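You operate a simulated robot arm through the tools that you are given. There is no shell and no other tool. Be economical: measure what you need, move in short steps, check, and stop when the job is done.

You are at the controls of a simulated robot arm. One attempt, no reset.

Task
Slide the black brick up to the middle brick, the orange spacer between, and press it to the line.
Fine: hang the spacer on the middle brick's left end first; put it back on its batten after. Set down upright: what you pick out.

The check looks at the end state, three seconds after you hand in, the way a careful person would. Anything else that was tipped, shoved, dropped, spilled or broken makes it a failure.

Robot
A 7-joint arm with a two-finger parallel gripper on a trunk, on a base that drives. Base frame: it is fixed to the floor where the robot stands at the start and does not move with it; the origin is under the middle of the robot, x ahead of it, y to its left, z up; the surface under the hand at the start is at about z = 640. Lengths are in mm, angles in degrees, forces in N, time in s.
With the tool pointing down near the work surface it reaches from about 100 to 920 mm from the robot's upright axis, wherever it stands. Its first joint turns from -166.0 to 166.0 degrees. Places, roughly: black brick (20x10x6 cm) [700, 1300, 800]. Payload 1.57 kg.
Tool frame: the origin (TCP) lies between the finger pads and is the grasp point; the fingertips stand 30 mm ahead of it; z points along the fingers, y is the line along which they close. Largest opening 110 mm; finger width 24, thickness 12; the body of the gripper, 48 by 112 mm, starts 78 mm behind the TCP.
Orientation is told as [roll, pitch, yaw] about the base's x, y, z axes, in that order, counted from this pose: with the fingers straight down and closing along the base's y, the tool's x points along the base's -x, its y along +y and its z along -z.

Tools
- The arm moves only by the tool send_rows. Its argument "increments" is one flat list of numbers, 6 for each row, row after row: the shift along the tool's x, y, z in mm, then the turn, a rotation vector about the tool's x, y, z in degrees. In form: [x, y, z, rx, ry, rz, x, y, z, rx, ry, rz, ...]. A call has 1 to 12 rows; each row is the pose to reach, as a shift and turn from the pose commanded when the call began, along the tool's axes at that moment. "claw" is the opening, from 0 (shut) to 1 (fully open), set as the call begins (left out, the last holds). A row lasts 0.2 s, in which the tool goes at most 50 mm and 8.6 degrees; a call with a longer step from one row to the next is refused whole, and so is a gripper value outside its range. A pose out of reach is approached as far as the arm can. The call stops where the force on the tool passes 60 N (or 10 N more than at its start, if that is more) or the arm is blocked; 0.2 s more then pass. Each finger travels about 108 mm/s and halts on what it meets, pressing with about 26 N; the grip force reading is that of the motor and also rises with nothing between the fingers. The clock runs only during rows and for 0.2 s after the last one: add rows that repeat a pose to give the fingers time. The reply holds the time, the measured pose of the TCP, the force on the tool along the base axes, the opening and the grip force, in the units named above and with some noise, with the torque about the TCP (base axes, N m) and any sound that the robot's microphone picked up.
- Cameras (640 x 400 px; columns grow to the right, rows downward): "scene" is now at [457.1, 153.3, 1426.4]; the picture's right is [-0.84, -0.54, 0.00], its down [-0.50, 0.79, -0.36] and it looks along [0.19, -0.31, -0.93] (base axes); focal length 247 px, centre (320, 200). "wrist" rides on the gripper at [70, 16, -141] in the tool frame; the picture's right is [-0.23, 0.97, 0.00], its down [-0.85, -0.20, -0.48] and it looks along [-0.47, -0.11, 0.88] (tool axes); focal length 222 px, centre (320, 200). There is no depth. A picture from a camera that has moved, and an enlarged one, comes with that camera's place and axes in the base frame and with its lens.
- capture(camera): a new picture of that camera. The clock stands still meanwhile.
- move_column(by): slides the trunk up (or, below 0, down) by that many mm; the arm and the scene camera ride with it, the base frame stays. It gives what a move gives, with no picture.
- drive_base(legs): drives the robot by 1 to 6 legs, each [ahead, left, turn to the left] in mm, mm and degrees, along the robot's own axes; the way and the turn of a leg run together, so that a leg with both is an arc; at most 1500 mm and 180 degrees a leg. The arm and the cameras ride along, it lands a little off, and it stops where it bumps. It gives what a move gives.
- head_to(pan, tilt): turns the head with the scene camera to pan (to the left, within 103 degrees either way) and tilt (down, from -29 to 69), counted from straight ahead of the robot. It gives what a move gives.
- enlarge(camera, box): a new picture of the part [left, top, right, bottom] of that camera's present view, enlarged. The clock stands still meanwhile.
- hand_in(): hands the job in; it is judged then, once.

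Work in short steps. Places have to be worked out from the pictures, the camera data and where the tool is seen: move nearer, look again, correct. Check each grasp and each placing, and mend what went wrong. You have 120 turns and 98 pictures in all, those below and enlarged ones among them. Open the gripper and draw the arm clear of the work before you hand the job in, unless the task says otherwise; then end with one line.

The tools are called after "Request:" as a command line: name --argument value ..., lists and objects as JSON in quotes. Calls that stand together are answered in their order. send_rows: Moves the arm, as the interface text tells. Its arguments: {"type":"object","properties":{"increments":{"type":"array","items":{"type":"number"}},"claw":{"type":"number"}},"required":["increments"]} The other tools are called the same way: move_column (by) slides the trunk up or down; drive_base (legs) drives the base; head_to (pan, tilt) turns the head that bears the scene camera; capture (camera) takes a picture; enlarge (camera, box) takes an enlarged picture of a part of a camera's view; hand_in () hands the job in.

At the start:

```text
time_s: 0.0
tcp_pos: [494.9, -54.7, 878.2]
tool_rot: [0.0, -0.1, 0.0]
ft_force: [-0.7, -0.2, 0.1]
ft_torque: [-0.01, -0.01, -0.03]
finger_gap: 110.0
grip_force: 0.1
trunk travel left (down, up): [-507.0, 103.0]
robot x, y, heading: [2.1, -3.5, 0.3]
head pan, tilt: [-57.7, 68.8]
```

scene: 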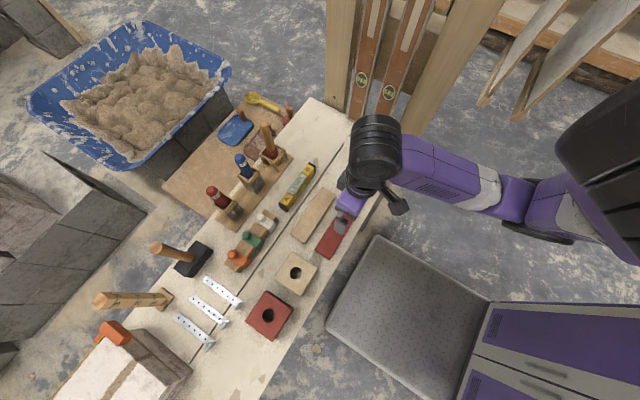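
wrist: 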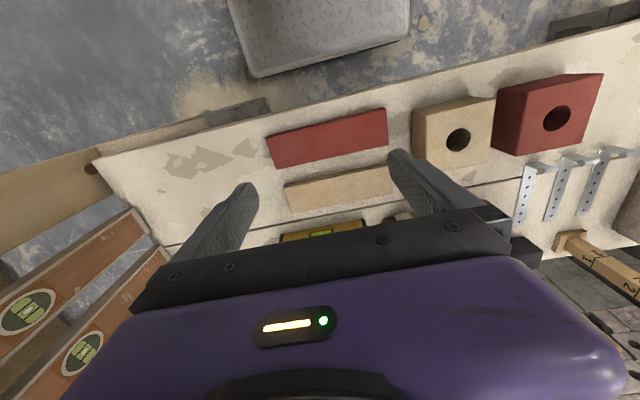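

The pictures show a bench under the hand; the black brick should lie to the left at about [700,1300,800]. I turn the head that way.

Request:
head_to --pan 60 --tilt 30

Request:
capture --camera "scene"

```text
time_s: 2.0
tcp_pos: [496.3, -55.5, 877.8]
tool_rot: [0.0, 0.1, 0.1]
ft_force: [-0.8, -1.1, -0.5]
ft_torque: [0.01, -0.01, 0.01]
finger_gap: 109.9
grip_force: 0.0
trunk travel left (down, up): [-507.0, 103.0]
robot x, y, heading: [0.2, -1.1, 0.4]
head pan, tilt: [60.0, 30.0]
```

```text
95 pictures are left
camera scene: at [472.5, 278.9, 1477.9], right [0.87, -0.5, 0.0], down [-0.25, -0.43, -0.87], along [0.43, 0.75, -0.5], focal length 247 px, centre (320, 200)
```

scene: 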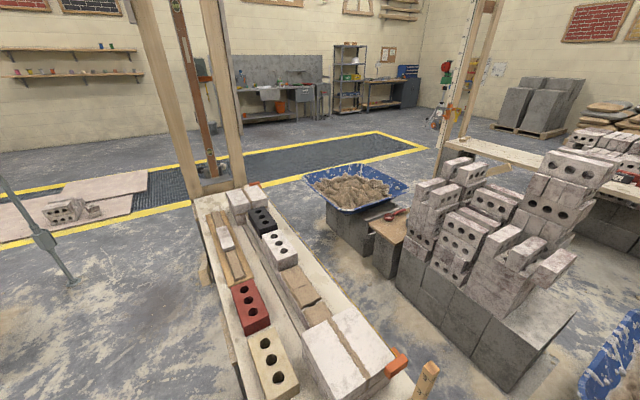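

The black brick appears on a small wall with other bricks on the long bench. I enlarge that part.

Request:
enlarge --camera "scene" --box '[190, 160, 430, 310]'

Request:
enlarge --camera "scene" --box '[200, 280, 440, 400]'

```text
2.67 times, centred on (310, 235) of scene
camera zoom: at [472.5, 278.9, 1477.9], right [0.87, -0.5, 0.0], down [-0.25, -0.43, -0.87], along [0.43, 0.75, -0.5], focal length 660 px, centre (347, 107)
```

zoom: 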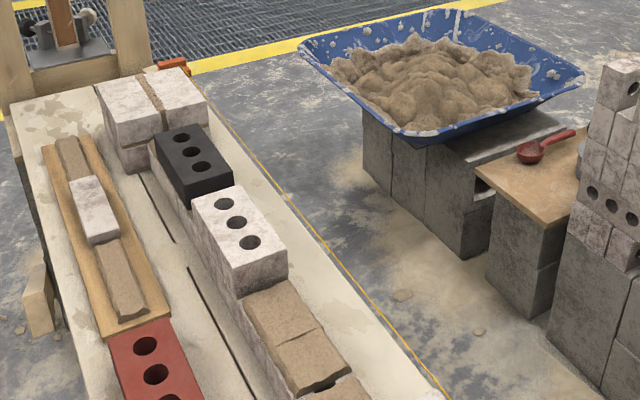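

```text
2.67 times, centred on (320, 340) of scene
camera zoom: at [472.5, 278.9, 1477.9], right [0.87, -0.5, 0.0], down [-0.25, -0.43, -0.87], along [0.43, 0.75, -0.5], focal length 660 px, centre (320, -173)
```

zoom: 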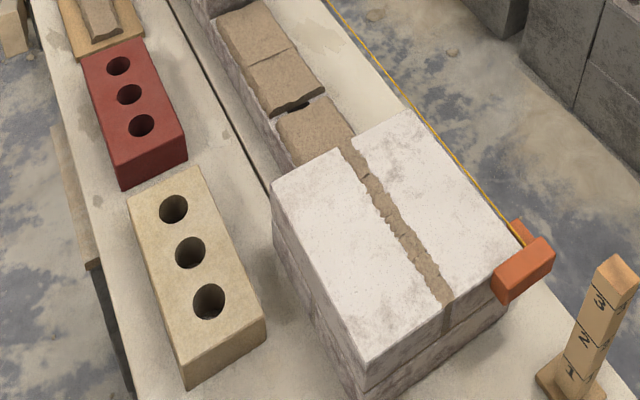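

The course runs along y with a yellow line; the orange spacer is probably one of the coloured items on the batten near [726,130]. I look there closely.

Request:
head_to --pan -20 --tilt 65

Request:
capture --camera "scene"

```text
time_s: 3.5
tcp_pos: [496.0, -55.9, 877.5]
tool_rot: [0.0, -0.1, 0.0]
ft_force: [0.5, -0.7, 0.3]
ft_torque: [0.0, -0.02, -0.02]
finger_gap: 110.0
grip_force: 0.0
trunk travel left (down, up): [-507.0, 103.0]
robot x, y, heading: [-0.1, -3.3, 0.1]
head pan, tilt: [-20.0, 65.0]
```

```text
92 pictures are left
camera scene: at [484.3, 179.9, 1430.3], right [-0.34, -0.94, 0.0], down [-0.85, 0.31, -0.42], along [0.4, -0.14, -0.91], focal length 247 px, centre (320, 200)
```

scene: 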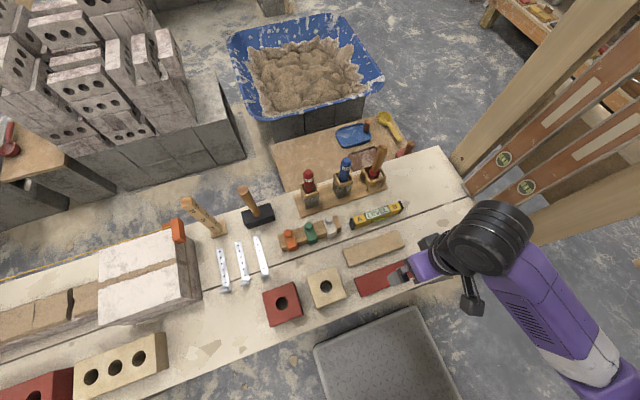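

Request:
enlarge --camera "scene" --box '[210, 190, 370, 290]'

```text
4.00 times, centred on (290, 240) of scene
camera zoom: at [484.3, 179.9, 1430.3], right [-0.34, -0.94, 0.0], down [-0.85, 0.31, -0.42], along [0.4, -0.14, -0.91], focal length 990 px, centre (440, 40)
```

zoom: 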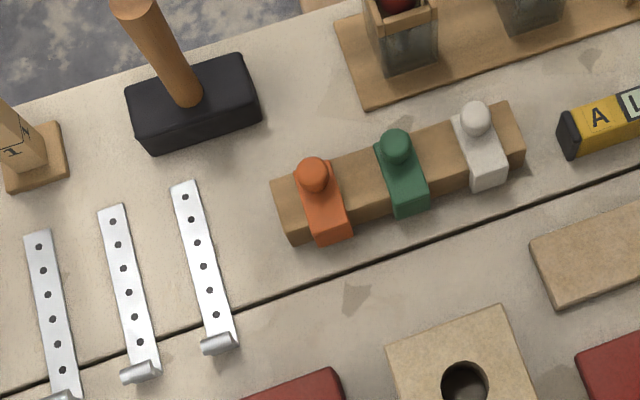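

The orange spacer sits on the batten at about [725,196,690], left-most. I bring the hand nearer for a wrist view.

Request:
send_rows --increments '[-23, 35, 11, 0, 0, 0, -46, 70, 22, 0, 0, 0, -70, 105, 33, 0, 0, 0, -93, 140, 44, 0, 0, 0, -117, 175, 55, 0, 0, 0, -140, 210, 66, 0, 0, 0, -164, 245, 78, 0, 0, 0]'

Request:
capture --camera "wrist"

Request:
enlarge --camera "wrist" --box '[240, 100, 440, 225]'

```text
time_s: 5.1
tcp_pos: [662.2, 189.0, 800.0]
tool_rot: [0.0, 0.0, 0.0]
ft_force: [-0.2, 0.2, -0.3]
ft_torque: [0.07, -0.02, 0.02]
finger_gap: 110.2
grip_force: 0.0
trunk travel left (down, up): [-507.0, 103.0]
robot x, y, heading: [0.7, 0.0, 0.0]
head pan, tilt: [-20.0, 65.0]
```

```text
90 pictures are left
camera wrist: at [592.5, 205.4, 941.2], right [0.23, 0.97, 0.0], down [0.86, -0.2, 0.48], along [0.47, -0.11, -0.88], focal length 222 px, centre (320, 200)
```

wrist: 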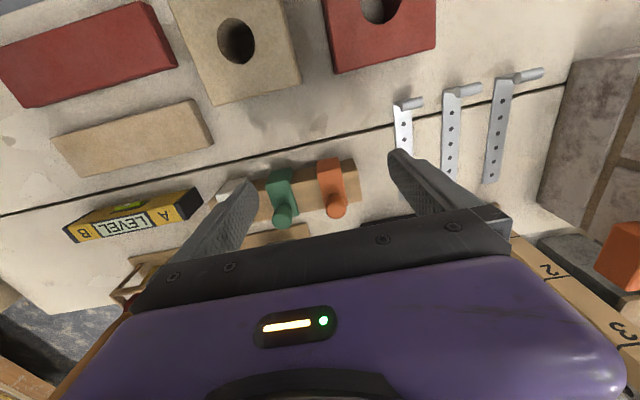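

```text
3.20 times, centred on (340, 162) of wrist
camera zoom: at [592.5, 205.4, 941.2], right [0.23, 0.97, 0.0], down [0.86, -0.2, 0.48], along [0.47, -0.11, -0.88], focal length 711 px, centre (256, 320)
```

zoom: 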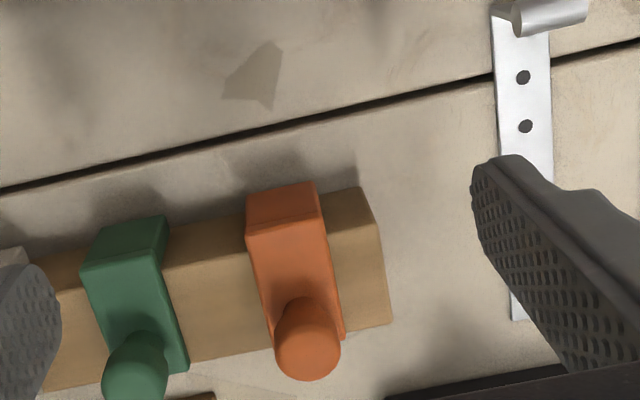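

I see an L-shaped hook: tab on top, leg hanging toward the robot, knob at the far end. I want a side profile, so I tilt and yaw the hand and look from the left.

Request:
send_rows --increments '[0, 10, 10, 1.96, -4.74, 5.39, 0, 21, 20, 3.92, -9.48, 10.78, 0, 31, 31, 5.88, -14.2, 16.2, 0, 42, 41, 7.85, -18.95, 21.55, 0, 52, 51, 9.8, -23.7, 26.9, 0, 62, 61, 11.8, -28.4, 32.3, 0, 73, 72, 13.7, -33.2, 37.7, 1, 83, 82, 15.7, -37.9, 43.1]'

Request:
capture --camera "wrist"

Request:
enlarge --camera "wrist" --box '[230, 130, 390, 230]'

```text
time_s: 6.9
tcp_pos: [659.8, 273.6, 718.6]
tool_rot: [0.1, -40.2, -45.1]
ft_force: [-0.6, -0.1, -0.1]
ft_torque: [0.01, -0.02, 0.02]
finger_gap: 109.9
grip_force: 0.0
trunk travel left (down, up): [-507.0, 103.0]
robot x, y, heading: [1.2, -2.1, 0.1]
head pan, tilt: [-20.0, 65.0]
```

```text
88 pictures are left
camera wrist: at [569.0, 386.8, 781.8], right [0.81, 0.56, 0.15], down [0.1, -0.39, 0.92], along [0.57, -0.73, -0.37], focal length 222 px, centre (320, 200)
```

wrist: 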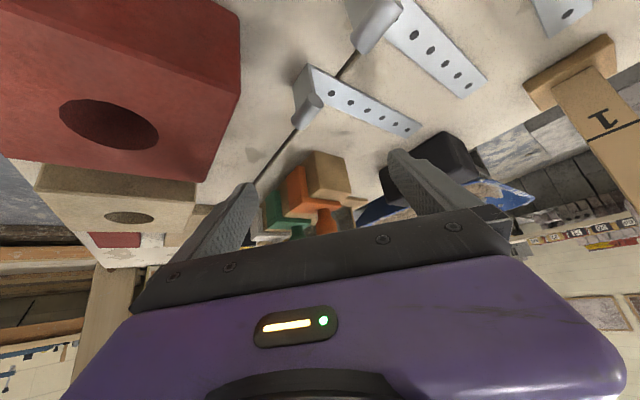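

```text
4.00 times, centred on (310, 180) of wrist
camera zoom: at [569.0, 386.8, 781.8], right [0.81, 0.56, 0.15], down [0.1, -0.39, 0.92], along [0.57, -0.73, -0.37], focal length 888 px, centre (360, 280)
```

zoom: 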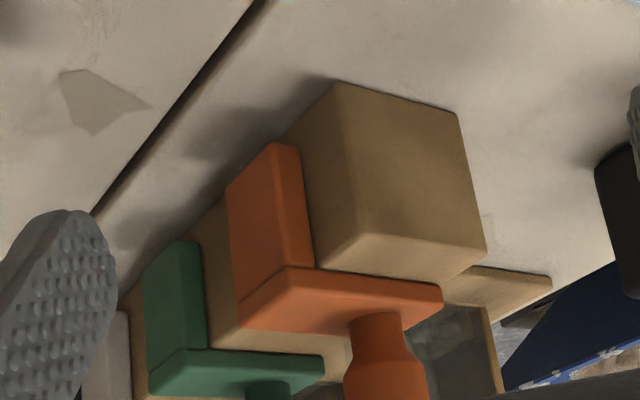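

Geometry worked out: batten x 698–741, top z≈687, end y≈226; the orange spacer has a leg ≈10 mm thick on the robot side (x 688–698), is 29 mm wide around y≈191, tab 8 mm, knob near [727,191] up to z≈720. I raise and straighten the hand above the knob, with the gap narrowed to avoid the green knob.

Request:
send_rows --increments '[-19, 0, -23, 0, 0, 0, -39, 0, -46, 0, 0, 0, -50, -1, -39, -1.96, 4.74, -5.39, -61, -3, -32, -3.92, 9.48, -10.78, -72, -4, -24, -5.88, 14.2, -16.2, -83, -6, -17, -7.85, 18.95, -21.55, -94, -7, -10, -9.8, 23.7, -26.9, -105, -8, -2, -11.8, 28.4, -32.3, -116, -10, 5, -13.7, 33.2, -37.7, -126.5, -11.3, 12.1, -15.7, 37.9, -43.1]' --claw 0.5

Request:
capture --camera "wrist"

Request:
enlarge --camera "scene" --box '[230, 180, 390, 280]'

```text
time_s: 9.1
tcp_pos: [725.2, 190.3, 790.0]
tool_rot: [-0.1, 0.0, 0.1]
ft_force: [0.0, 0.5, -0.1]
ft_torque: [0.0, -0.01, 0.01]
finger_gap: 55.0
grip_force: 0.1
trunk travel left (down, up): [-507.0, 103.0]
robot x, y, heading: [-0.2, -3.3, -0.1]
head pan, tilt: [-20.0, 65.0]
```

```text
86 pictures are left
camera wrist: at [655.2, 207.4, 931.7], right [0.23, 0.97, 0.0], down [0.86, -0.2, 0.48], along [0.47, -0.11, -0.88], focal length 222 px, centre (320, 200)
```

wrist: 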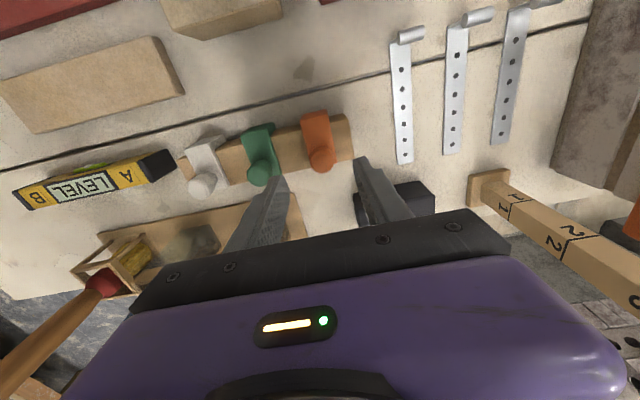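

```text
4.00 times, centred on (310, 230) of scene
camera zoom: at [484.1, 180.0, 1430.3], right [-0.34, -0.94, 0.0], down [-0.85, 0.31, -0.42], along [0.4, -0.14, -0.91], focal length 990 px, centre (360, 80)
```

zoom: 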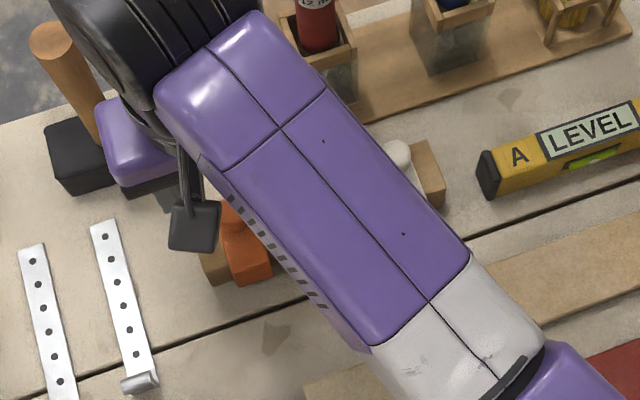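

The knob is at about [724,193,~715], so the hand is well centred. I descend so that fingertips come near z≈701 and close.

Request:
send_rows --increments '[0, 2, 30, 0, 0, 0, 0, 2, 45, 0, 0, 0, 0, 2, 59, 0, 0, 0]'

Request:
capture --camera "wrist"

Request:
send_rows --increments '[0, 0, 0, 0, 0, 0, 0, 0, 0, 0, 0, 0, 0, 0, 0, 0, 0, 0]' --claw 0.0

Request:
capture --camera "wrist"

```text
time_s: 9.9
tcp_pos: [724.1, 192.7, 731.3]
tool_rot: [0.0, 0.0, 0.0]
ft_force: [0.3, -0.4, 0.3]
ft_torque: [0.04, 0.03, 0.0]
finger_gap: 54.9
grip_force: 0.0
trunk travel left (down, up): [-507.0, 103.0]
robot x, y, heading: [0.3, -1.1, -0.1]
head pan, tilt: [-20.0, 65.0]
```

```text
84 pictures are left
camera wrist: at [654.6, 209.5, 872.9], right [0.23, 0.97, 0.0], down [0.86, -0.2, 0.48], along [0.47, -0.11, -0.88], focal length 222 px, centre (320, 200)
```

wrist: 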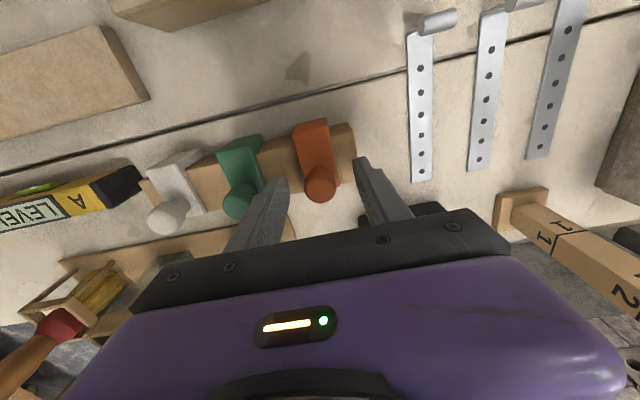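

```text
time_s: 10.7
tcp_pos: [723.9, 193.2, 730.5]
tool_rot: [0.0, 0.1, 0.1]
ft_force: [0.1, -0.4, 0.6]
ft_torque: [0.01, 0.0, 0.01]
finger_gap: 22.5
grip_force: 26.0
trunk travel left (down, up): [-507.0, 103.0]
robot x, y, heading: [3.7, -1.1, 0.1]
head pan, tilt: [-20.0, 65.0]
```

```text
83 pictures are left
camera wrist: at [654.7, 209.6, 873.0], right [0.23, 0.97, 0.0], down [0.86, -0.2, 0.48], along [0.47, -0.11, -0.88], focal length 222 px, centre (320, 200)
```

wrist: 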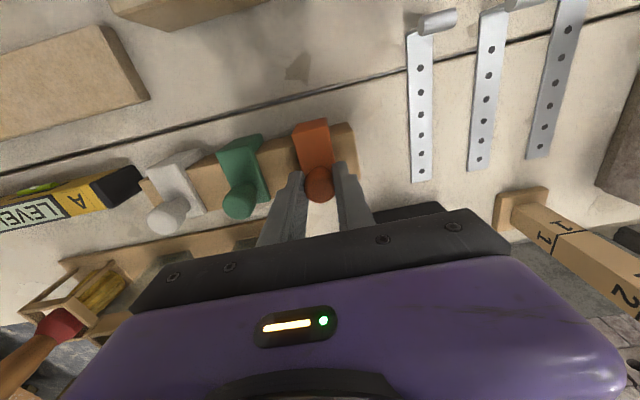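

The knob is held at a 22.5 mm gap. I lift it straight up and check.

Request:
send_rows --increments '[0, 0, -15, 0, 0, 0, 0, 0, -40, 0, 0, 0, 0, 0, -80, 0, 0, 0, 0, 0, -120, 0, 0, 0, 0, 0, -165, 0, 0, 0, 0, 0, -210, 0, 0, 0]'

Request:
capture --camera "wrist"

Request:
head_to --pan 40 --tilt 55

Request:
capture --camera "scene"

```text
time_s: 12.1
tcp_pos: [731.3, 201.3, 852.0]
tool_rot: [1.2, -0.9, 0.0]
ft_force: [0.5, 0.7, -1.1]
ft_torque: [-0.02, 0.0, 0.0]
finger_gap: 22.5
grip_force: 26.4
out of reach, approached as far as the arm can: row 4, 5, 6
trunk travel left (down, up): [-507.0, 103.0]
robot x, y, heading: [3.8, -0.2, 0.2]
head pan, tilt: [-20.0, 65.0]
```

```text
82 pictures are left
camera wrist: at [658.0, 215.2, 992.2], right [0.23, 0.97, 0.02], down [0.85, -0.21, 0.49], along [0.48, -0.09, -0.87], focal length 222 px, centre (320, 200)
```

wrist: 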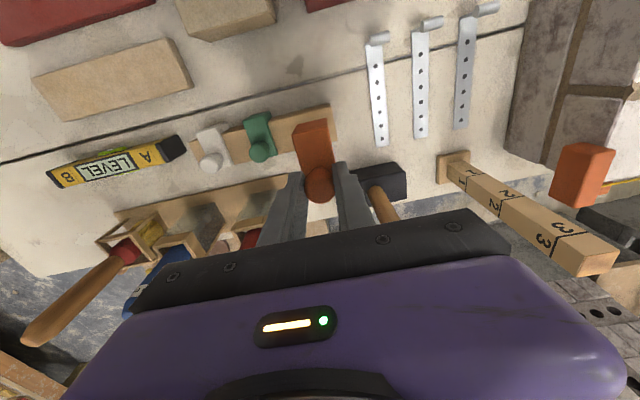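

```text
time_s: 13.4
tcp_pos: [730.9, 200.7, 850.8]
tool_rot: [1.1, -1.1, 0.1]
ft_force: [-0.3, -0.5, 0.0]
ft_torque: [0.04, -0.02, 0.02]
finger_gap: 22.4
grip_force: 25.9
trunk travel left (down, up): [-507.0, 103.0]
robot x, y, heading: [-0.5, -0.3, 0.1]
head pan, tilt: [40.0, 55.0]
```

```text
81 pictures are left
camera scene: at [482.5, 247.0, 1441.8], right [0.64, -0.77, 0.0], down [-0.63, -0.53, -0.57], along [0.44, 0.37, -0.82], focal length 247 px, centre (320, 200)
```

scene: 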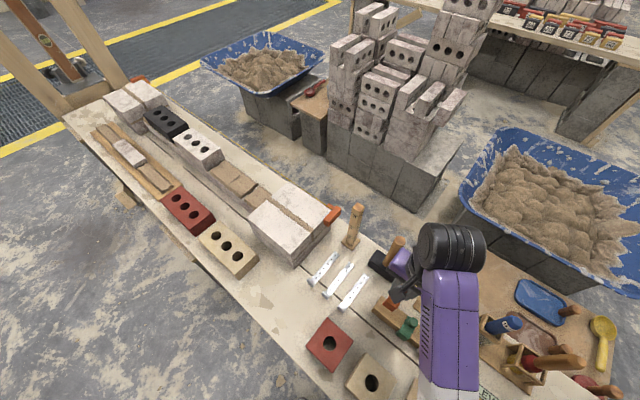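

The spacer is held. I retract the arm toward the robot, clear of the wall, before driving left.

Request:
send_rows --increments '[40, -10, 0, 0, 0, 0, 80, -30, 0, 0, 0, 0, 120, -50, 0, 0, 0, 0, 160, -70, 0, 0, 0, 0, 200, -90, 0, 0, 0, 0, 240, -110, 0, 0, 0, 0, 270, -130, 0, 0, 0, 0]'

```text
time_s: 15.0
tcp_pos: [464.6, 69.9, 848.3]
tool_rot: [0.0, 0.1, 0.0]
ft_force: [-0.6, -0.1, -1.3]
ft_torque: [-0.04, 0.01, -0.01]
finger_gap: 22.6
grip_force: 26.2
trunk travel left (down, up): [-507.0, 103.0]
robot x, y, heading: [0.8, 0.3, -0.0]
head pan, tilt: [40.0, 55.0]
```

I raise the trunk for reach over the wall, then drive left to stand opposite the black and middle bricks.

Request:
move_column --by 100

Request:
drive_base --legs '[[0, 1000, 0]]'

Request:
head_to --pan 0 --tilt 60

Request:
capture --camera "scene"

```text
time_s: 16.3
tcp_pos: [464.9, 69.6, 948.6]
tool_rot: [0.0, 0.0, -0.1]
ft_force: [1.4, 0.0, -1.5]
ft_torque: [0.03, -0.01, 0.0]
finger_gap: 22.7
grip_force: 25.9
trunk travel left (down, up): [-607.0, 3.0]
robot x, y, heading: [-0.9, -4.4, 0.0]
head pan, tilt: [40.0, 55.0]
```

```text
time_s: 21.5
tcp_pos: [457.8, 1076.1, 948.0]
tool_rot: [0.0, 0.0, 0.6]
ft_force: [-1.3, 1.0, -0.4]
ft_torque: [-0.01, -0.02, -0.01]
finger_gap: 22.6
grip_force: 26.1
trunk travel left (down, up): [-607.0, 3.0]
robot x, y, heading: [-8.1, 999.8, 0.4]
head pan, tilt: [40.0, 55.0]
```

```text
time_s: 22.6
tcp_pos: [458.7, 1076.4, 948.2]
tool_rot: [-0.1, 0.0, 0.6]
ft_force: [0.0, 0.4, -0.2]
ft_torque: [0.01, -0.02, -0.02]
finger_gap: 22.4
grip_force: 26.0
trunk travel left (down, up): [-607.0, 3.0]
robot x, y, heading: [-6.2, 998.7, 0.4]
head pan, tilt: [0.0, 60.0]
```

```text
80 pictures are left
camera scene: at [485.9, 1207.3, 1535.8], right [0.01, -1.0, 0.0], down [-0.87, -0.01, -0.5], along [0.5, 0.01, -0.87], focal length 247 px, centre (320, 200)
```

scene: 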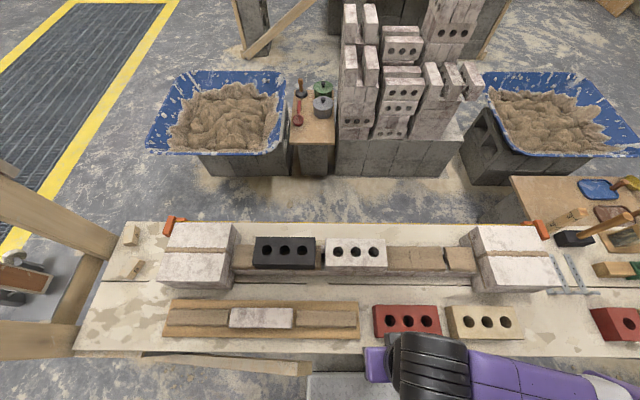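

Good view of the work. I enlarge the black and middle bricks and the line.

Request:
enlarge --camera "scene" --box '[230, 215, 406, 325]'

Request:
enlarge --camera "scene" --box '[300, 220, 356, 255]'

Request:
enlarge --camera "scene" --box '[130, 205, 290, 305]'

```text
3.64 times, centred on (318, 270) of scene
camera zoom: at [485.9, 1207.3, 1535.8], right [0.01, -1.0, 0.0], down [-0.87, -0.01, -0.5], along [0.5, 0.01, -0.87], focal length 900 px, centre (327, -54)
```

zoom: 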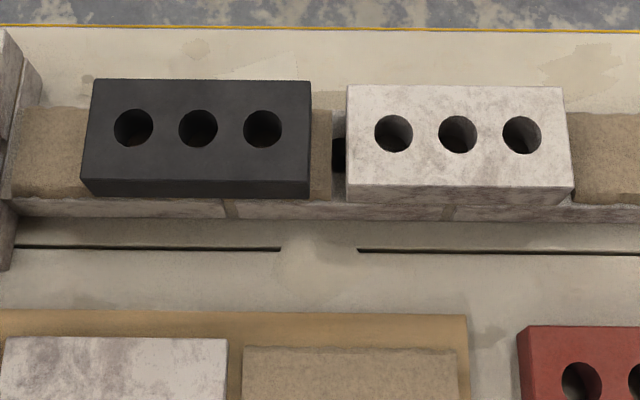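

```text
11.43 times, centred on (328, 238) of scene
camera zoom: at [485.9, 1207.3, 1535.8], right [0.01, -1.0, 0.0], down [-0.87, -0.01, -0.5], along [0.5, 0.01, -0.87], focal length 2828 px, centre (229, -229)
```

zoom: 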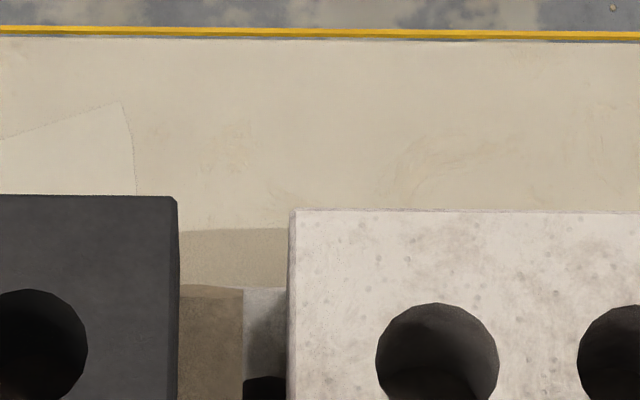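

```text
4.00 times, centred on (210, 255) of scene
camera zoom: at [485.9, 1207.3, 1535.8], right [0.01, -1.0, 0.0], down [-0.87, -0.01, -0.5], along [0.5, 0.01, -0.87], focal length 990 px, centre (760, -20)
```

zoom: 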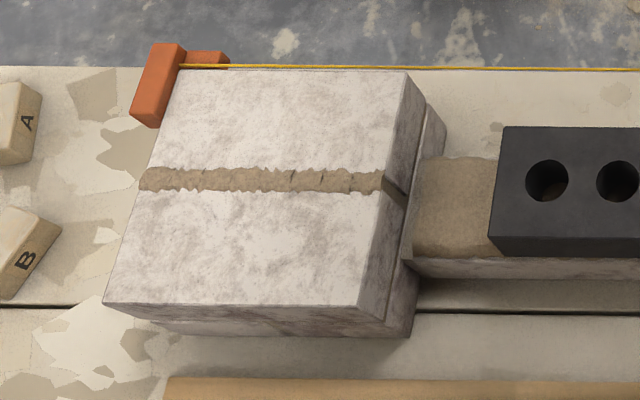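

Triangulating two views: middle brick top z≈770, centre ≈[738,1100], left end y≈1198; black brick top ≈783, centre ≈[737,1328]; gap ≈32 mm, both aligned in x. The spacer's leg must face +y, so I turn the tool −90° and hover above the joint.

Request:
send_rows --increments '[-25, 8, 4, 0, 0, 8.24, -51, 17, 9, 0, 0, 16.5, -76, 25, 13, 0, 0, 24.7, -102, 34, 17, 0, 0, 32.9, -127, 42, 22, 0, 0, 41.2, -153, 51, 26, 0, 0, 49.4, -178, 59, 30, 0, 0, 57.7, -204, 68, 35, 0, 0, 65.9, -229, 76, 39, 0, 0, 74.1, -255, 85, 44, 0, 0, 82.4, -280, 93, 48, 0, 0, 90.6]'

Request:
capture --camera "wrist"

Request:
capture --camera "scene"

```text
time_s: 25.0
tcp_pos: [736.1, 1171.4, 899.3]
tool_rot: [0.1, -0.1, -90.1]
ft_force: [0.3, 0.4, 0.4]
ft_torque: [0.02, 0.0, -0.01]
finger_gap: 0.1
grip_force: 20.7
trunk travel left (down, up): [-607.0, 3.0]
robot x, y, heading: [-6.1, 997.1, 0.6]
head pan, tilt: [0.0, 60.0]
```

```text
76 pictures are left
camera wrist: at [751.3, 1242.1, 1041.2], right [0.97, -0.23, 0.0], down [-0.2, -0.85, 0.48], along [-0.11, -0.47, -0.88], focal length 222 px, centre (320, 200)
```

wrist: 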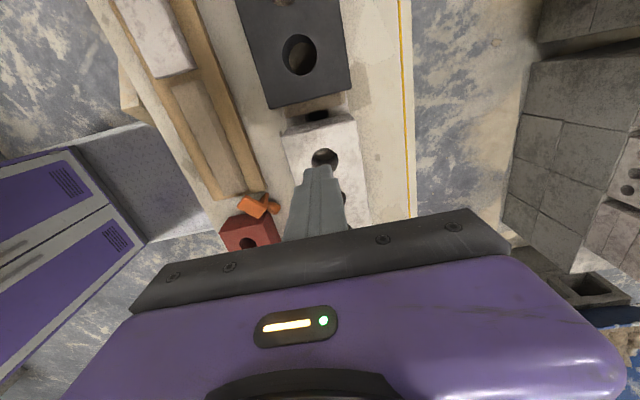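

```text
75 pictures are left
camera scene: at [485.7, 1207.2, 1535.9], right [0.01, -1.0, 0.0], down [-0.87, -0.01, -0.5], along [0.5, 0.01, -0.87], focal length 247 px, centre (320, 200)
```

scene: 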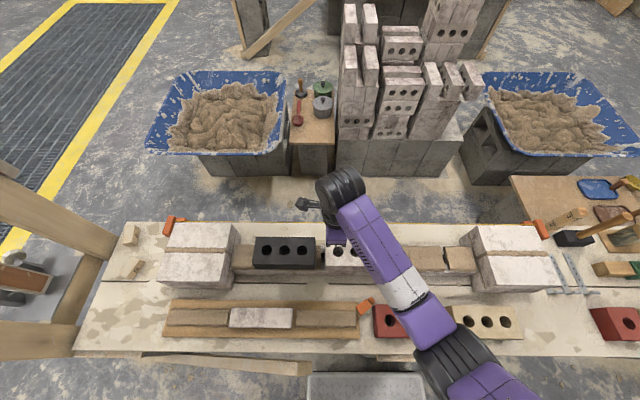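

The spacer slipped out during the turn and lies near the red brick. I look at it closely.

Request:
enlarge --camera "scene" --box '[335, 285, 399, 325]'

Request:
enlarge --camera "wrist" --box '[200, 170, 312, 240]'

```text
10.00 times, centred on (367, 305) of scene
camera zoom: at [485.7, 1207.2, 1535.9], right [0.01, -1.0, 0.0], down [-0.87, -0.01, -0.5], along [0.5, 0.01, -0.87], focal length 2474 px, centre (-150, -850)
```

zoom: 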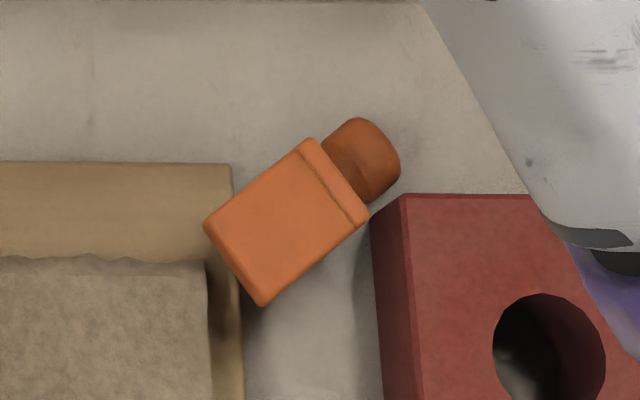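

```text
5.71 times, centred on (256, 205) of wrist
camera zoom: at [751.3, 1242.1, 1041.2], right [0.97, -0.23, 0.0], down [-0.2, -0.85, 0.48], along [-0.11, -0.47, -0.88], focal length 1269 px, centre (686, 171)
```

zoom: 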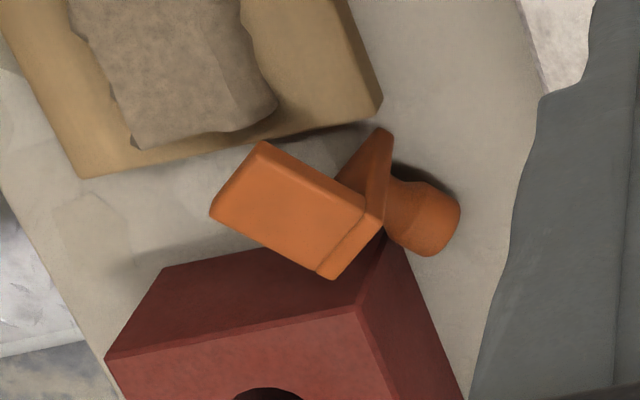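

The spacer lies beside the red brick: leg on top (outer face up), knob pointing roughly (+x,−y), tab vertical. I move the opened hand above it, aligned with it (yaw ≈ −49°), to measure it.

Request:
send_rows --increments '[-14, -21, 0, 0, 0, -5.8, -28, -42, 0, 0, 0, -11.6, -41, -63, 0, 0, 0, -17.4, -55, -84, 0, 0, 0, -23.2, -69, -105, 25, 0, 0, -29, -83, -126, 50, 0, 0, -34.8, -96, -146, 75, 0, 0, -40.5]' --claw 0.5

Request:
capture --camera "wrist"

Request:
enlarge --camera "wrist" --box '[240, 60, 400, 160]'

```text
time_s: 26.6
tcp_pos: [590.7, 1076.7, 824.6]
tool_rot: [0.0, -0.1, -49.3]
ft_force: [-0.5, -0.9, -0.1]
ft_torque: [0.02, -0.02, -0.02]
finger_gap: 54.9
grip_force: 0.1
trunk travel left (down, up): [-607.0, 3.0]
robot x, y, heading: [-7.6, 1002.5, 0.6]
head pan, tilt: [0.0, 60.0]
```

```text
72 pictures are left
camera wrist: at [556.6, 1140.9, 966.8], right [0.89, 0.46, 0.0], down [0.41, -0.78, 0.48], along [0.22, -0.42, -0.88], focal length 222 px, centre (320, 200)
```

wrist: 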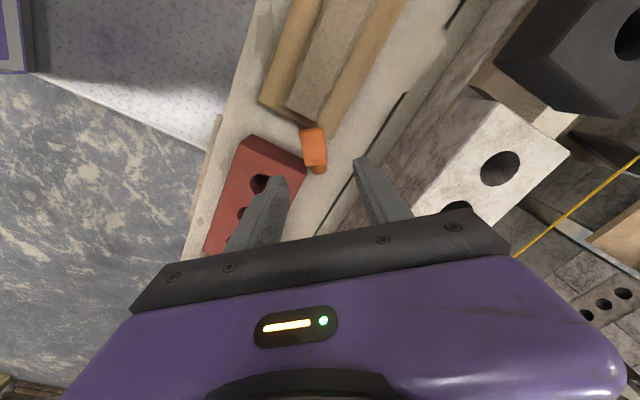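

```text
4.00 times, centred on (320, 110) of wrist
camera zoom: at [556.6, 1140.9, 966.8], right [0.89, 0.46, 0.0], down [0.41, -0.78, 0.48], along [0.22, -0.42, -0.88], focal length 888 px, centre (320, 560)
```

zoom: 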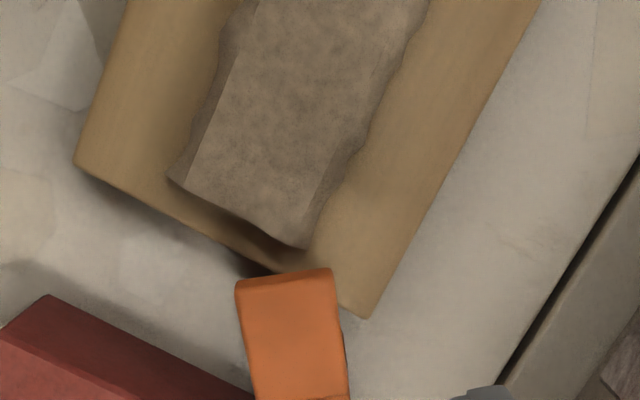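

Request:
enlarge --camera "wrist" --box '[260, 115, 372, 185]'

Request:
enlarge --camera "scene" --box '[303, 265, 431, 345]'

```text
5.71 times, centred on (316, 150) of wrist
camera zoom: at [556.6, 1140.9, 966.8], right [0.89, 0.46, 0.0], down [0.41, -0.78, 0.48], along [0.22, -0.42, -0.88], focal length 1269 px, centre (343, 486)
```

zoom: 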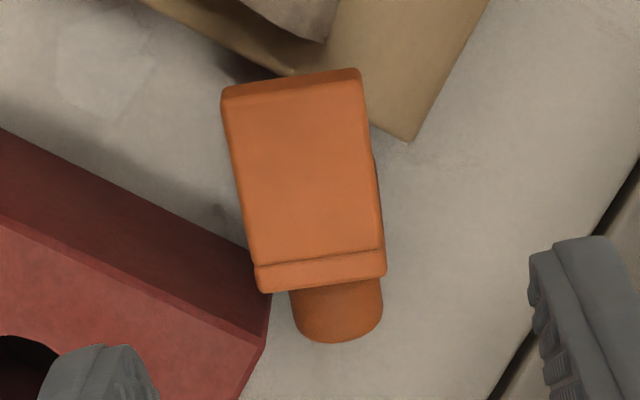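

```text
5.00 times, centred on (367, 305) of scene
camera zoom: at [486.1, 1207.3, 1535.8], right [0.01, -1.0, 0.0], down [-0.87, -0.01, -0.5], along [0.5, 0.01, -0.87], focal length 1237 px, centre (85, -325)
```

zoom: 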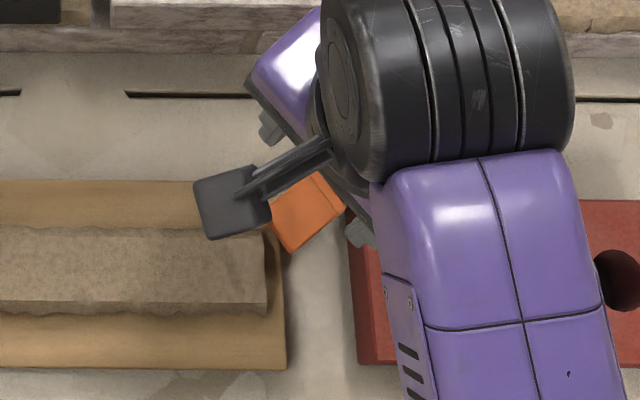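

Measured: leg end ≈[571,1090,698], tab corner ≈[599,1050,686], axis yaw ≈ −54.5°, leaning ~15° onto its knob. I will grip the leg from above with the hand tilted 25° so I can later hang it on a front edge and regrasp the knob; first a standoff.

Request:
send_rows --increments '[-6, -2, 15, -0.28, 6.2, 1.3, -13, -5, 30, -0.56, 12.5, 2.55, -20, -8, 45, -0.85, 18.7, 3.8, -26, -10.7, 60, -1.13, 24.97, 5.1, -26, -10.7, 60, -1.13, 24.97, 5.1]'

Request:
enlarge --camera "wrist" --box '[200, 100, 440, 250]'

```text
time_s: 27.8
tcp_pos: [598.9, 1050.5, 763.8]
tool_rot: [0.0, 25.1, -54.7]
ft_force: [0.1, -0.1, 0.3]
ft_torque: [0.03, -0.01, 0.01]
finger_gap: 55.0
grip_force: 0.1
trunk travel left (down, up): [-607.0, 3.0]
robot x, y, heading: [-4.7, 1003.3, 0.3]
head pan, tilt: [0.0, 60.0]
```

```text
2.67 times, centred on (320, 175) of wrist
camera zoom: at [609.8, 1062.9, 923.3], right [0.91, 0.4, -0.1], down [0.4, -0.91, 0.07], along [-0.06, -0.1, -0.99], focal length 592 px, centre (320, 267)
```

zoom: 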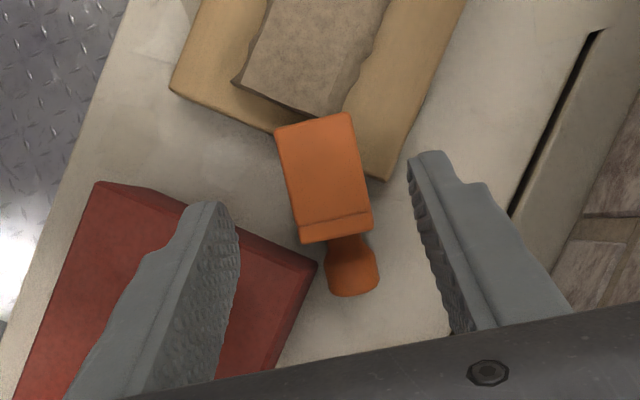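

Re-triangulated: leg top is level at z≈697, end [571.7,1089.7], so a 10° tilt is right. I advance to grip the leg (narrower opening to clear the red brick).

Request:
send_rows --increments '[1, 0, 12, 0, -5, 0, 3, 0, 25, 0, -10, 0, 4.5, 0, 38, 0, -15, 0, 5.5, 0, 48, 0, -15, 0, 6.1, 0, 56.9, 0, -15, 0]' --claw 0.42

Request:
enlarge --camera "wrist" --box '[200, 80, 440, 230]'

```text
time_s: 29.0
tcp_pos: [583.0, 1073.3, 716.6]
tool_rot: [-0.1, 9.8, -54.6]
ft_force: [0.8, -0.3, 0.6]
ft_torque: [0.0, -0.04, 0.01]
finger_gap: 46.1
grip_force: 0.1
trunk travel left (down, up): [-607.0, 3.0]
robot x, y, heading: [-5.3, 1000.0, 0.6]
head pan, tilt: [0.0, 60.0]
```

```text
2.67 times, centred on (320, 155) of wrist
camera zoom: at [570.3, 1119.6, 868.6], right [0.92, 0.38, -0.04], down [0.37, -0.87, 0.32], along [0.09, -0.31, -0.95], focal length 592 px, centre (320, 320)
```

zoom: 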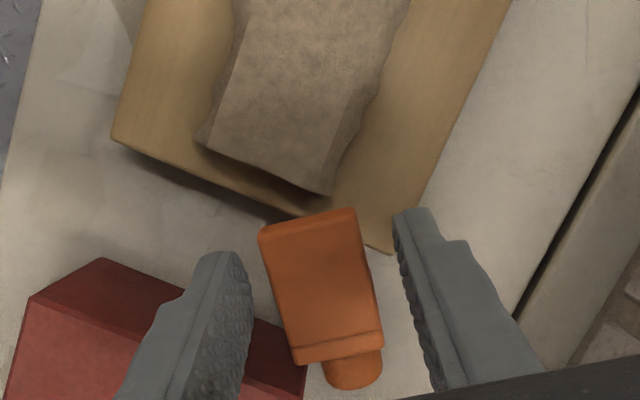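

The fingers straddle the leg; I close gently and check the gap (expect ≈29 mm).

Request:
send_rows --increments '[0, 0, 0, 0, 0, 0, 0, 0, 0, 0, 0, 0, 0, 0, 0, 0, 0, 0]' --claw 0.0

Request:
enlarge --camera "wrist" --box '[200, 80, 440, 230]'

```text
time_s: 29.8
tcp_pos: [582.6, 1074.6, 717.0]
tool_rot: [0.0, 9.9, -54.5]
ft_force: [0.5, -0.6, -0.3]
ft_torque: [0.04, -0.01, 0.0]
finger_gap: 29.2
grip_force: 25.9
trunk travel left (down, up): [-607.0, 3.0]
robot x, y, heading: [-4.0, 999.2, 0.8]
head pan, tilt: [0.0, 60.0]
```

```text
2.67 times, centred on (320, 155) of wrist
camera zoom: at [570.2, 1119.5, 868.6], right [0.92, 0.38, -0.04], down [0.37, -0.87, 0.32], along [0.09, -0.31, -0.95], focal length 592 px, centre (320, 320)
```

zoom: 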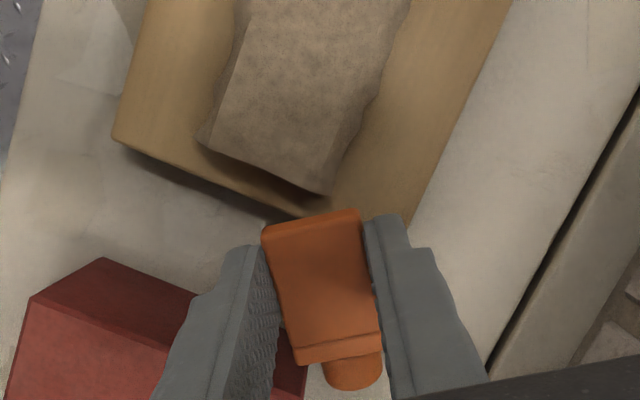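

Gripped at 29.2 mm. I lift slowly and check.

Request:
send_rows --increments '[1, 0, -5, 0, 0, 0, 2, 0, -12, 0, 0, 0, 4, 0, -22, 0, 0, 0, 6, 0, -35, 0, 0, 0, 9, 0, -50, 0, 0, 0, 12, 0, -65, 0, 0, 0, 14, 0, -80, 0, 0, 0, 17, 0, -98, 0, 0, 0]'

Request:
enlarge --camera "wrist" --box '[200, 80, 440, 230]'

```text
time_s: 31.6
tcp_pos: [582.2, 1072.5, 817.1]
tool_rot: [0.0, 10.0, -54.7]
ft_force: [0.0, 0.1, -0.7]
ft_torque: [0.01, 0.01, -0.03]
finger_gap: 28.9
grip_force: 25.8
trunk travel left (down, up): [-607.0, 3.0]
robot x, y, heading: [-5.6, 1000.0, 0.7]
head pan, tilt: [0.0, 60.0]
```

```text
2.67 times, centred on (320, 155) of wrist
camera zoom: at [569.3, 1119.0, 968.2], right [0.92, 0.38, -0.04], down [0.37, -0.87, 0.32], along [0.09, -0.31, -0.95], focal length 592 px, centre (320, 320)
```

zoom: 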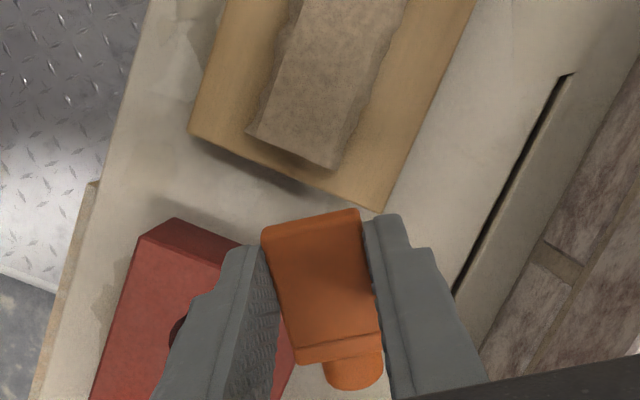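

Securely held. First I turn the hand back to yaw 0 and pull away from the wall, slowly.

Request:
send_rows --increments '[0.8, -4.5, -3, 0.86, 0, -4.9, 1.6, -9, -6, 1.73, 0, -9.8, 2.4, -13.4, -9, 2.6, 0, -14.7, 3.2, -18, -12, 3.45, 0, -19.6, 4, -22.4, -15, 4.3, 0, -24.5, 4.7, -27, -17, 5.2, 0, -29.3, 5.5, -31, -20, 6.0, 0, -34.2, 6.3, -36, -23, 6.9, 0, -39.1, 7.1, -40, -26, 7.8, 0, -44, 7.9, -45, -29, 8.6, 0, -48.9, 8.7, -49.3, -32, 9.5, 0, -53.8]'

```text
time_s: 34.0
tcp_pos: [541.7, 1047.2, 848.9]
tool_rot: [-0.1, 10.1, 0.0]
ft_force: [-1.2, 0.1, -0.4]
ft_torque: [-0.03, 0.01, 0.04]
finger_gap: 29.0
grip_force: 26.0
trunk travel left (down, up): [-607.0, 3.0]
robot x, y, heading: [-8.7, 1000.9, 0.7]
head pan, tilt: [0.0, 60.0]
```

Now I pitch the hand to 80° (pointing ahead) so the knob comes upright.

Request:
send_rows --increments '[-4.6, 0, -1.7, 0, -7.5, 0, -9.2, 0, -3.5, 0, -15, 0, -13.8, 0, -5.2, 0, -22.5, 0, -18.4, 0, -7, 0, -30, 0, -23, 0, -8.7, 0, -37.5, 0, -27.6, 0, -10.4, 0, -45, 0, -32.2, 0, -12.2, 0, -52.5, 0, -36.8, 0, -13.9, 0, -60, 0, -41.4, 0, -15.7, 0, -67.5, 0, -46, 0, -17.4, 0, -75, 0, -50.6, 0, -19.2, 0, -82.5, 0, -55.2, 0, -20.9, 0, -90, 0]'

Request:
capture --camera "scene"

Request:
capture --camera "wrist"

```text
time_s: 36.6
tcp_pos: [599.0, 1046.4, 858.9]
tool_rot: [-0.4, -80.1, 0.4]
ft_force: [0.6, 0.5, -1.0]
ft_torque: [0.02, 0.02, 0.04]
finger_gap: 29.0
grip_force: 25.4
trunk travel left (down, up): [-607.0, 3.0]
robot x, y, heading: [-7.4, 1004.2, 0.5]
head pan, tilt: [0.0, 60.0]
```

```text
64 pictures are left
camera scene: at [485.8, 1207.2, 1535.9], right [0.01, -1.0, 0.0], down [-0.87, -0.01, -0.5], along [0.5, 0.01, -0.87], focal length 247 px, centre (320, 200)
```

scene: 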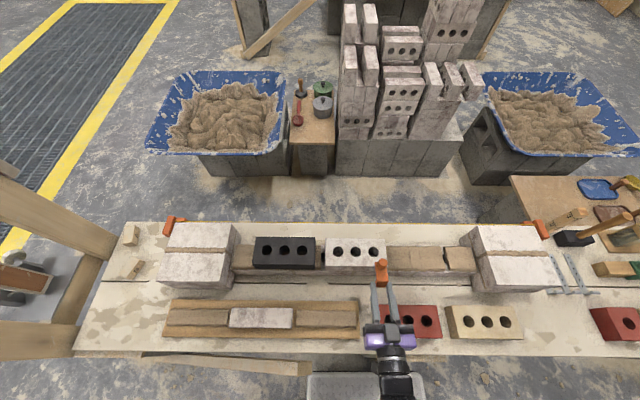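

```text
63 pictures are left
camera wrist: at [446.9, 1064.0, 815.0], right [0.04, 0.97, 0.22], down [-0.32, -0.2, 0.93], along [0.95, -0.11, 0.31], focal length 222 px, centre (320, 200)
```

wrist: 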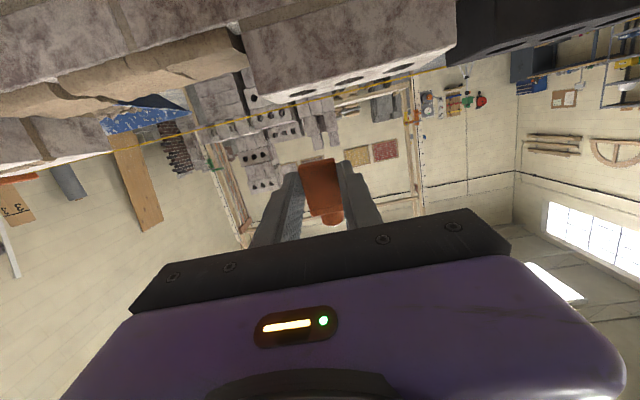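

The knob now points up. I move so the tab is above the middle brick's front edge.

Request:
send_rows --increments '[-2, 0, 15, 0, 0, 0, -4, 0, 30, 0, 0, 0, -6, 0, 45, 0, 0, 0, 5, 0, 52, 0, 0, 0, 20, 0, 56, 0, 0, 0, 35, 0, 60, 0, 0, 0, 48.5, 0.6, 64.5, 0, 0, 0]'

Request:
enlarge --camera "scene" --box '[320, 225, 432, 295]'

Request:
capture --camera "wrist"

```text
time_s: 38.2
tcp_pos: [653.1, 1047.9, 802.5]
tool_rot: [-0.1, -80.0, 0.1]
ft_force: [0.6, -0.4, 0.3]
ft_torque: [0.01, 0.04, 0.0]
finger_gap: 29.1
grip_force: 26.0
trunk travel left (down, up): [-607.0, 3.0]
robot x, y, heading: [-6.9, 1001.4, 0.7]
head pan, tilt: [0.0, 60.0]
```

```text
5.71 times, centred on (376, 260) of scene
camera zoom: at [485.8, 1207.3, 1535.9], right [0.01, -1.0, 0.0], down [-0.87, -0.01, -0.5], along [0.5, 0.01, -0.87], focal length 1414 px, centre (0, -143)
```

zoom: 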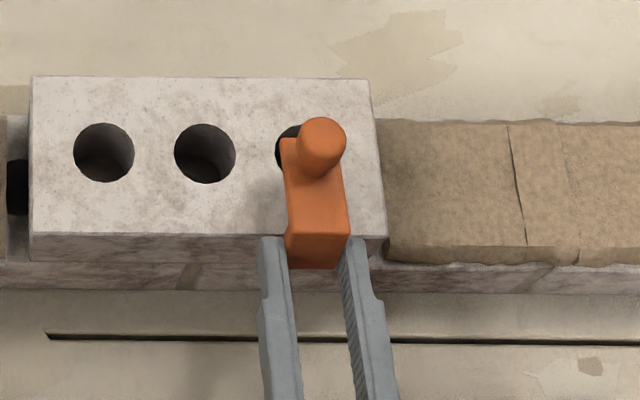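

```text
61 pictures are left
camera wrist: at [502.0, 1064.2, 757.4], right [0.04, 0.97, 0.22], down [-0.32, -0.2, 0.93], along [0.95, -0.11, 0.31], focal length 222 px, centre (320, 200)
```

wrist: 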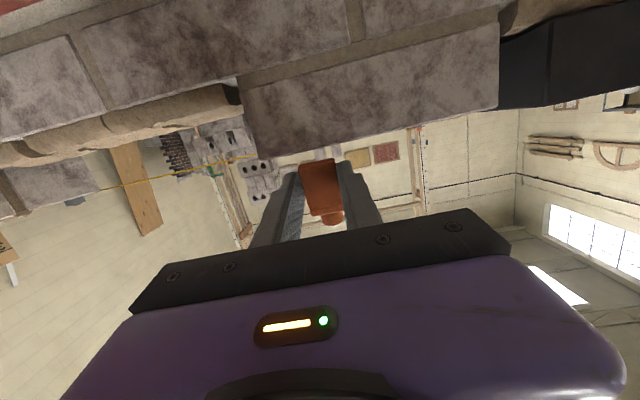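

The leg is about 10 mm ahead of the front face, clear. I move 5 mm forward and lower to about 6 mm above the expected contact.

Request:
send_rows --increments '[-0.9, 0, 4.9, 0, 0, 0, 14, 0, 7.5, 0, 0, 0, 29, 0, 10.2, 0, 0, 0, 36, 0, 11.4, 0, 0, 0, 42, 0, 12.5, 0, 0, 0]'

Request:
enlarge --camera "scene" --box '[320, 225, 432, 295]'

Request:
enlarge --camera "wrist" --box '[240, 120, 400, 220]'

```text
time_s: 39.4
tcp_pos: [660.1, 1047.9, 760.6]
tool_rot: [-0.2, -80.6, 0.1]
ft_force: [-22.8, -1.9, 27.7]
ft_torque: [0.21, -1.62, 0.46]
finger_gap: 29.2
grip_force: 25.3
trunk travel left (down, up): [-607.0, 3.0]
robot x, y, heading: [-6.1, 1007.0, 0.8]
head pan, tilt: [0.0, 60.0]
```

```text
5.71 times, centred on (376, 260) of scene
camera zoom: at [484.3, 1207.2, 1536.9], right [0.01, -1.0, 0.0], down [-0.87, -0.01, -0.5], along [0.5, 0.01, -0.87], focal length 1414 px, centre (0, -143)
```

zoom: 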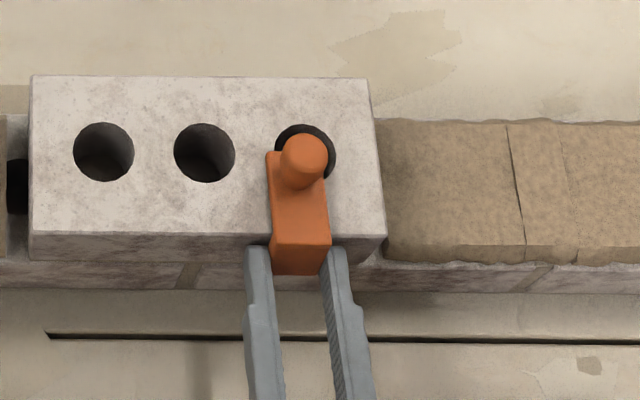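

```text
4.00 times, centred on (320, 170) of wrist
camera zoom: at [507.9, 1064.8, 715.7], right [0.04, 0.97, 0.22], down [-0.33, -0.2, 0.92], along [0.94, -0.11, 0.32], focal length 888 px, centre (320, 320)
```

zoom: 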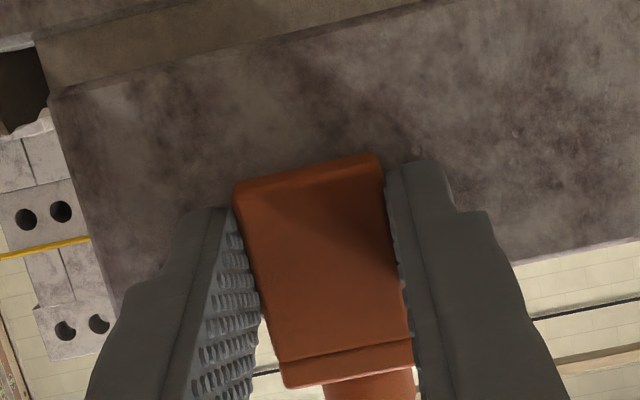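

Contact is felt (28 N up, 23 N back); the brick has not moved in the picture. I relax the pressure by a couple of mm before releasing.

Request:
send_rows --increments '[-1, 0, -1, 0, 0, 0, -1.5, 0, -2, 0, 0, 0]'

```text
time_s: 40.0
tcp_pos: [659.9, 1048.5, 759.7]
tool_rot: [-0.4, -80.2, 0.5]
ft_force: [-1.7, 3.4, 16.3]
ft_torque: [-0.05, -1.15, 0.12]
finger_gap: 29.1
grip_force: 25.9
trunk travel left (down, up): [-607.0, 3.0]
robot x, y, heading: [-2.4, 1001.8, 0.8]
head pan, tilt: [0.0, 60.0]
```

Request:
send_rows --increments '[-1, 0, 0, 0, 0, 0, -1, 0, 0, 0, 0, 0]'

Request:
enlarge --camera "scene" --box '[348, 235, 412, 275]'

```text
time_s: 40.6
tcp_pos: [659.4, 1046.9, 759.9]
tool_rot: [-0.2, -80.0, 0.1]
ft_force: [4.9, 2.1, 11.6]
ft_torque: [0.01, -0.88, 0.12]
finger_gap: 28.9
grip_force: 26.5
trunk travel left (down, up): [-607.0, 3.0]
robot x, y, heading: [-4.3, 998.2, 0.5]
head pan, tilt: [0.0, 60.0]
```

```text
10.00 times, centred on (380, 255) of scene
camera zoom: at [485.8, 1207.3, 1535.9], right [0.01, -1.0, 0.0], down [-0.87, -0.01, -0.5], along [0.5, 0.01, -0.87], focal length 2474 px, centre (-280, -350)
```

zoom: 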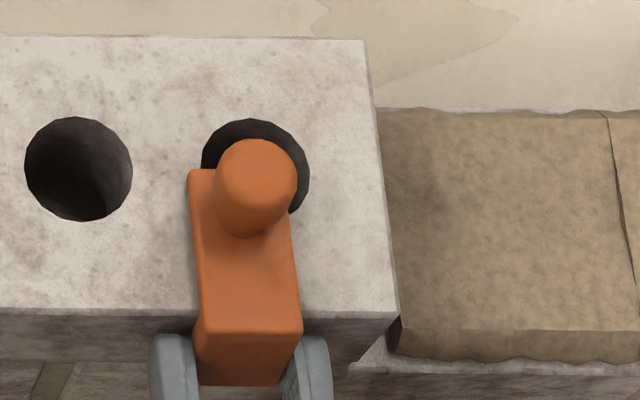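

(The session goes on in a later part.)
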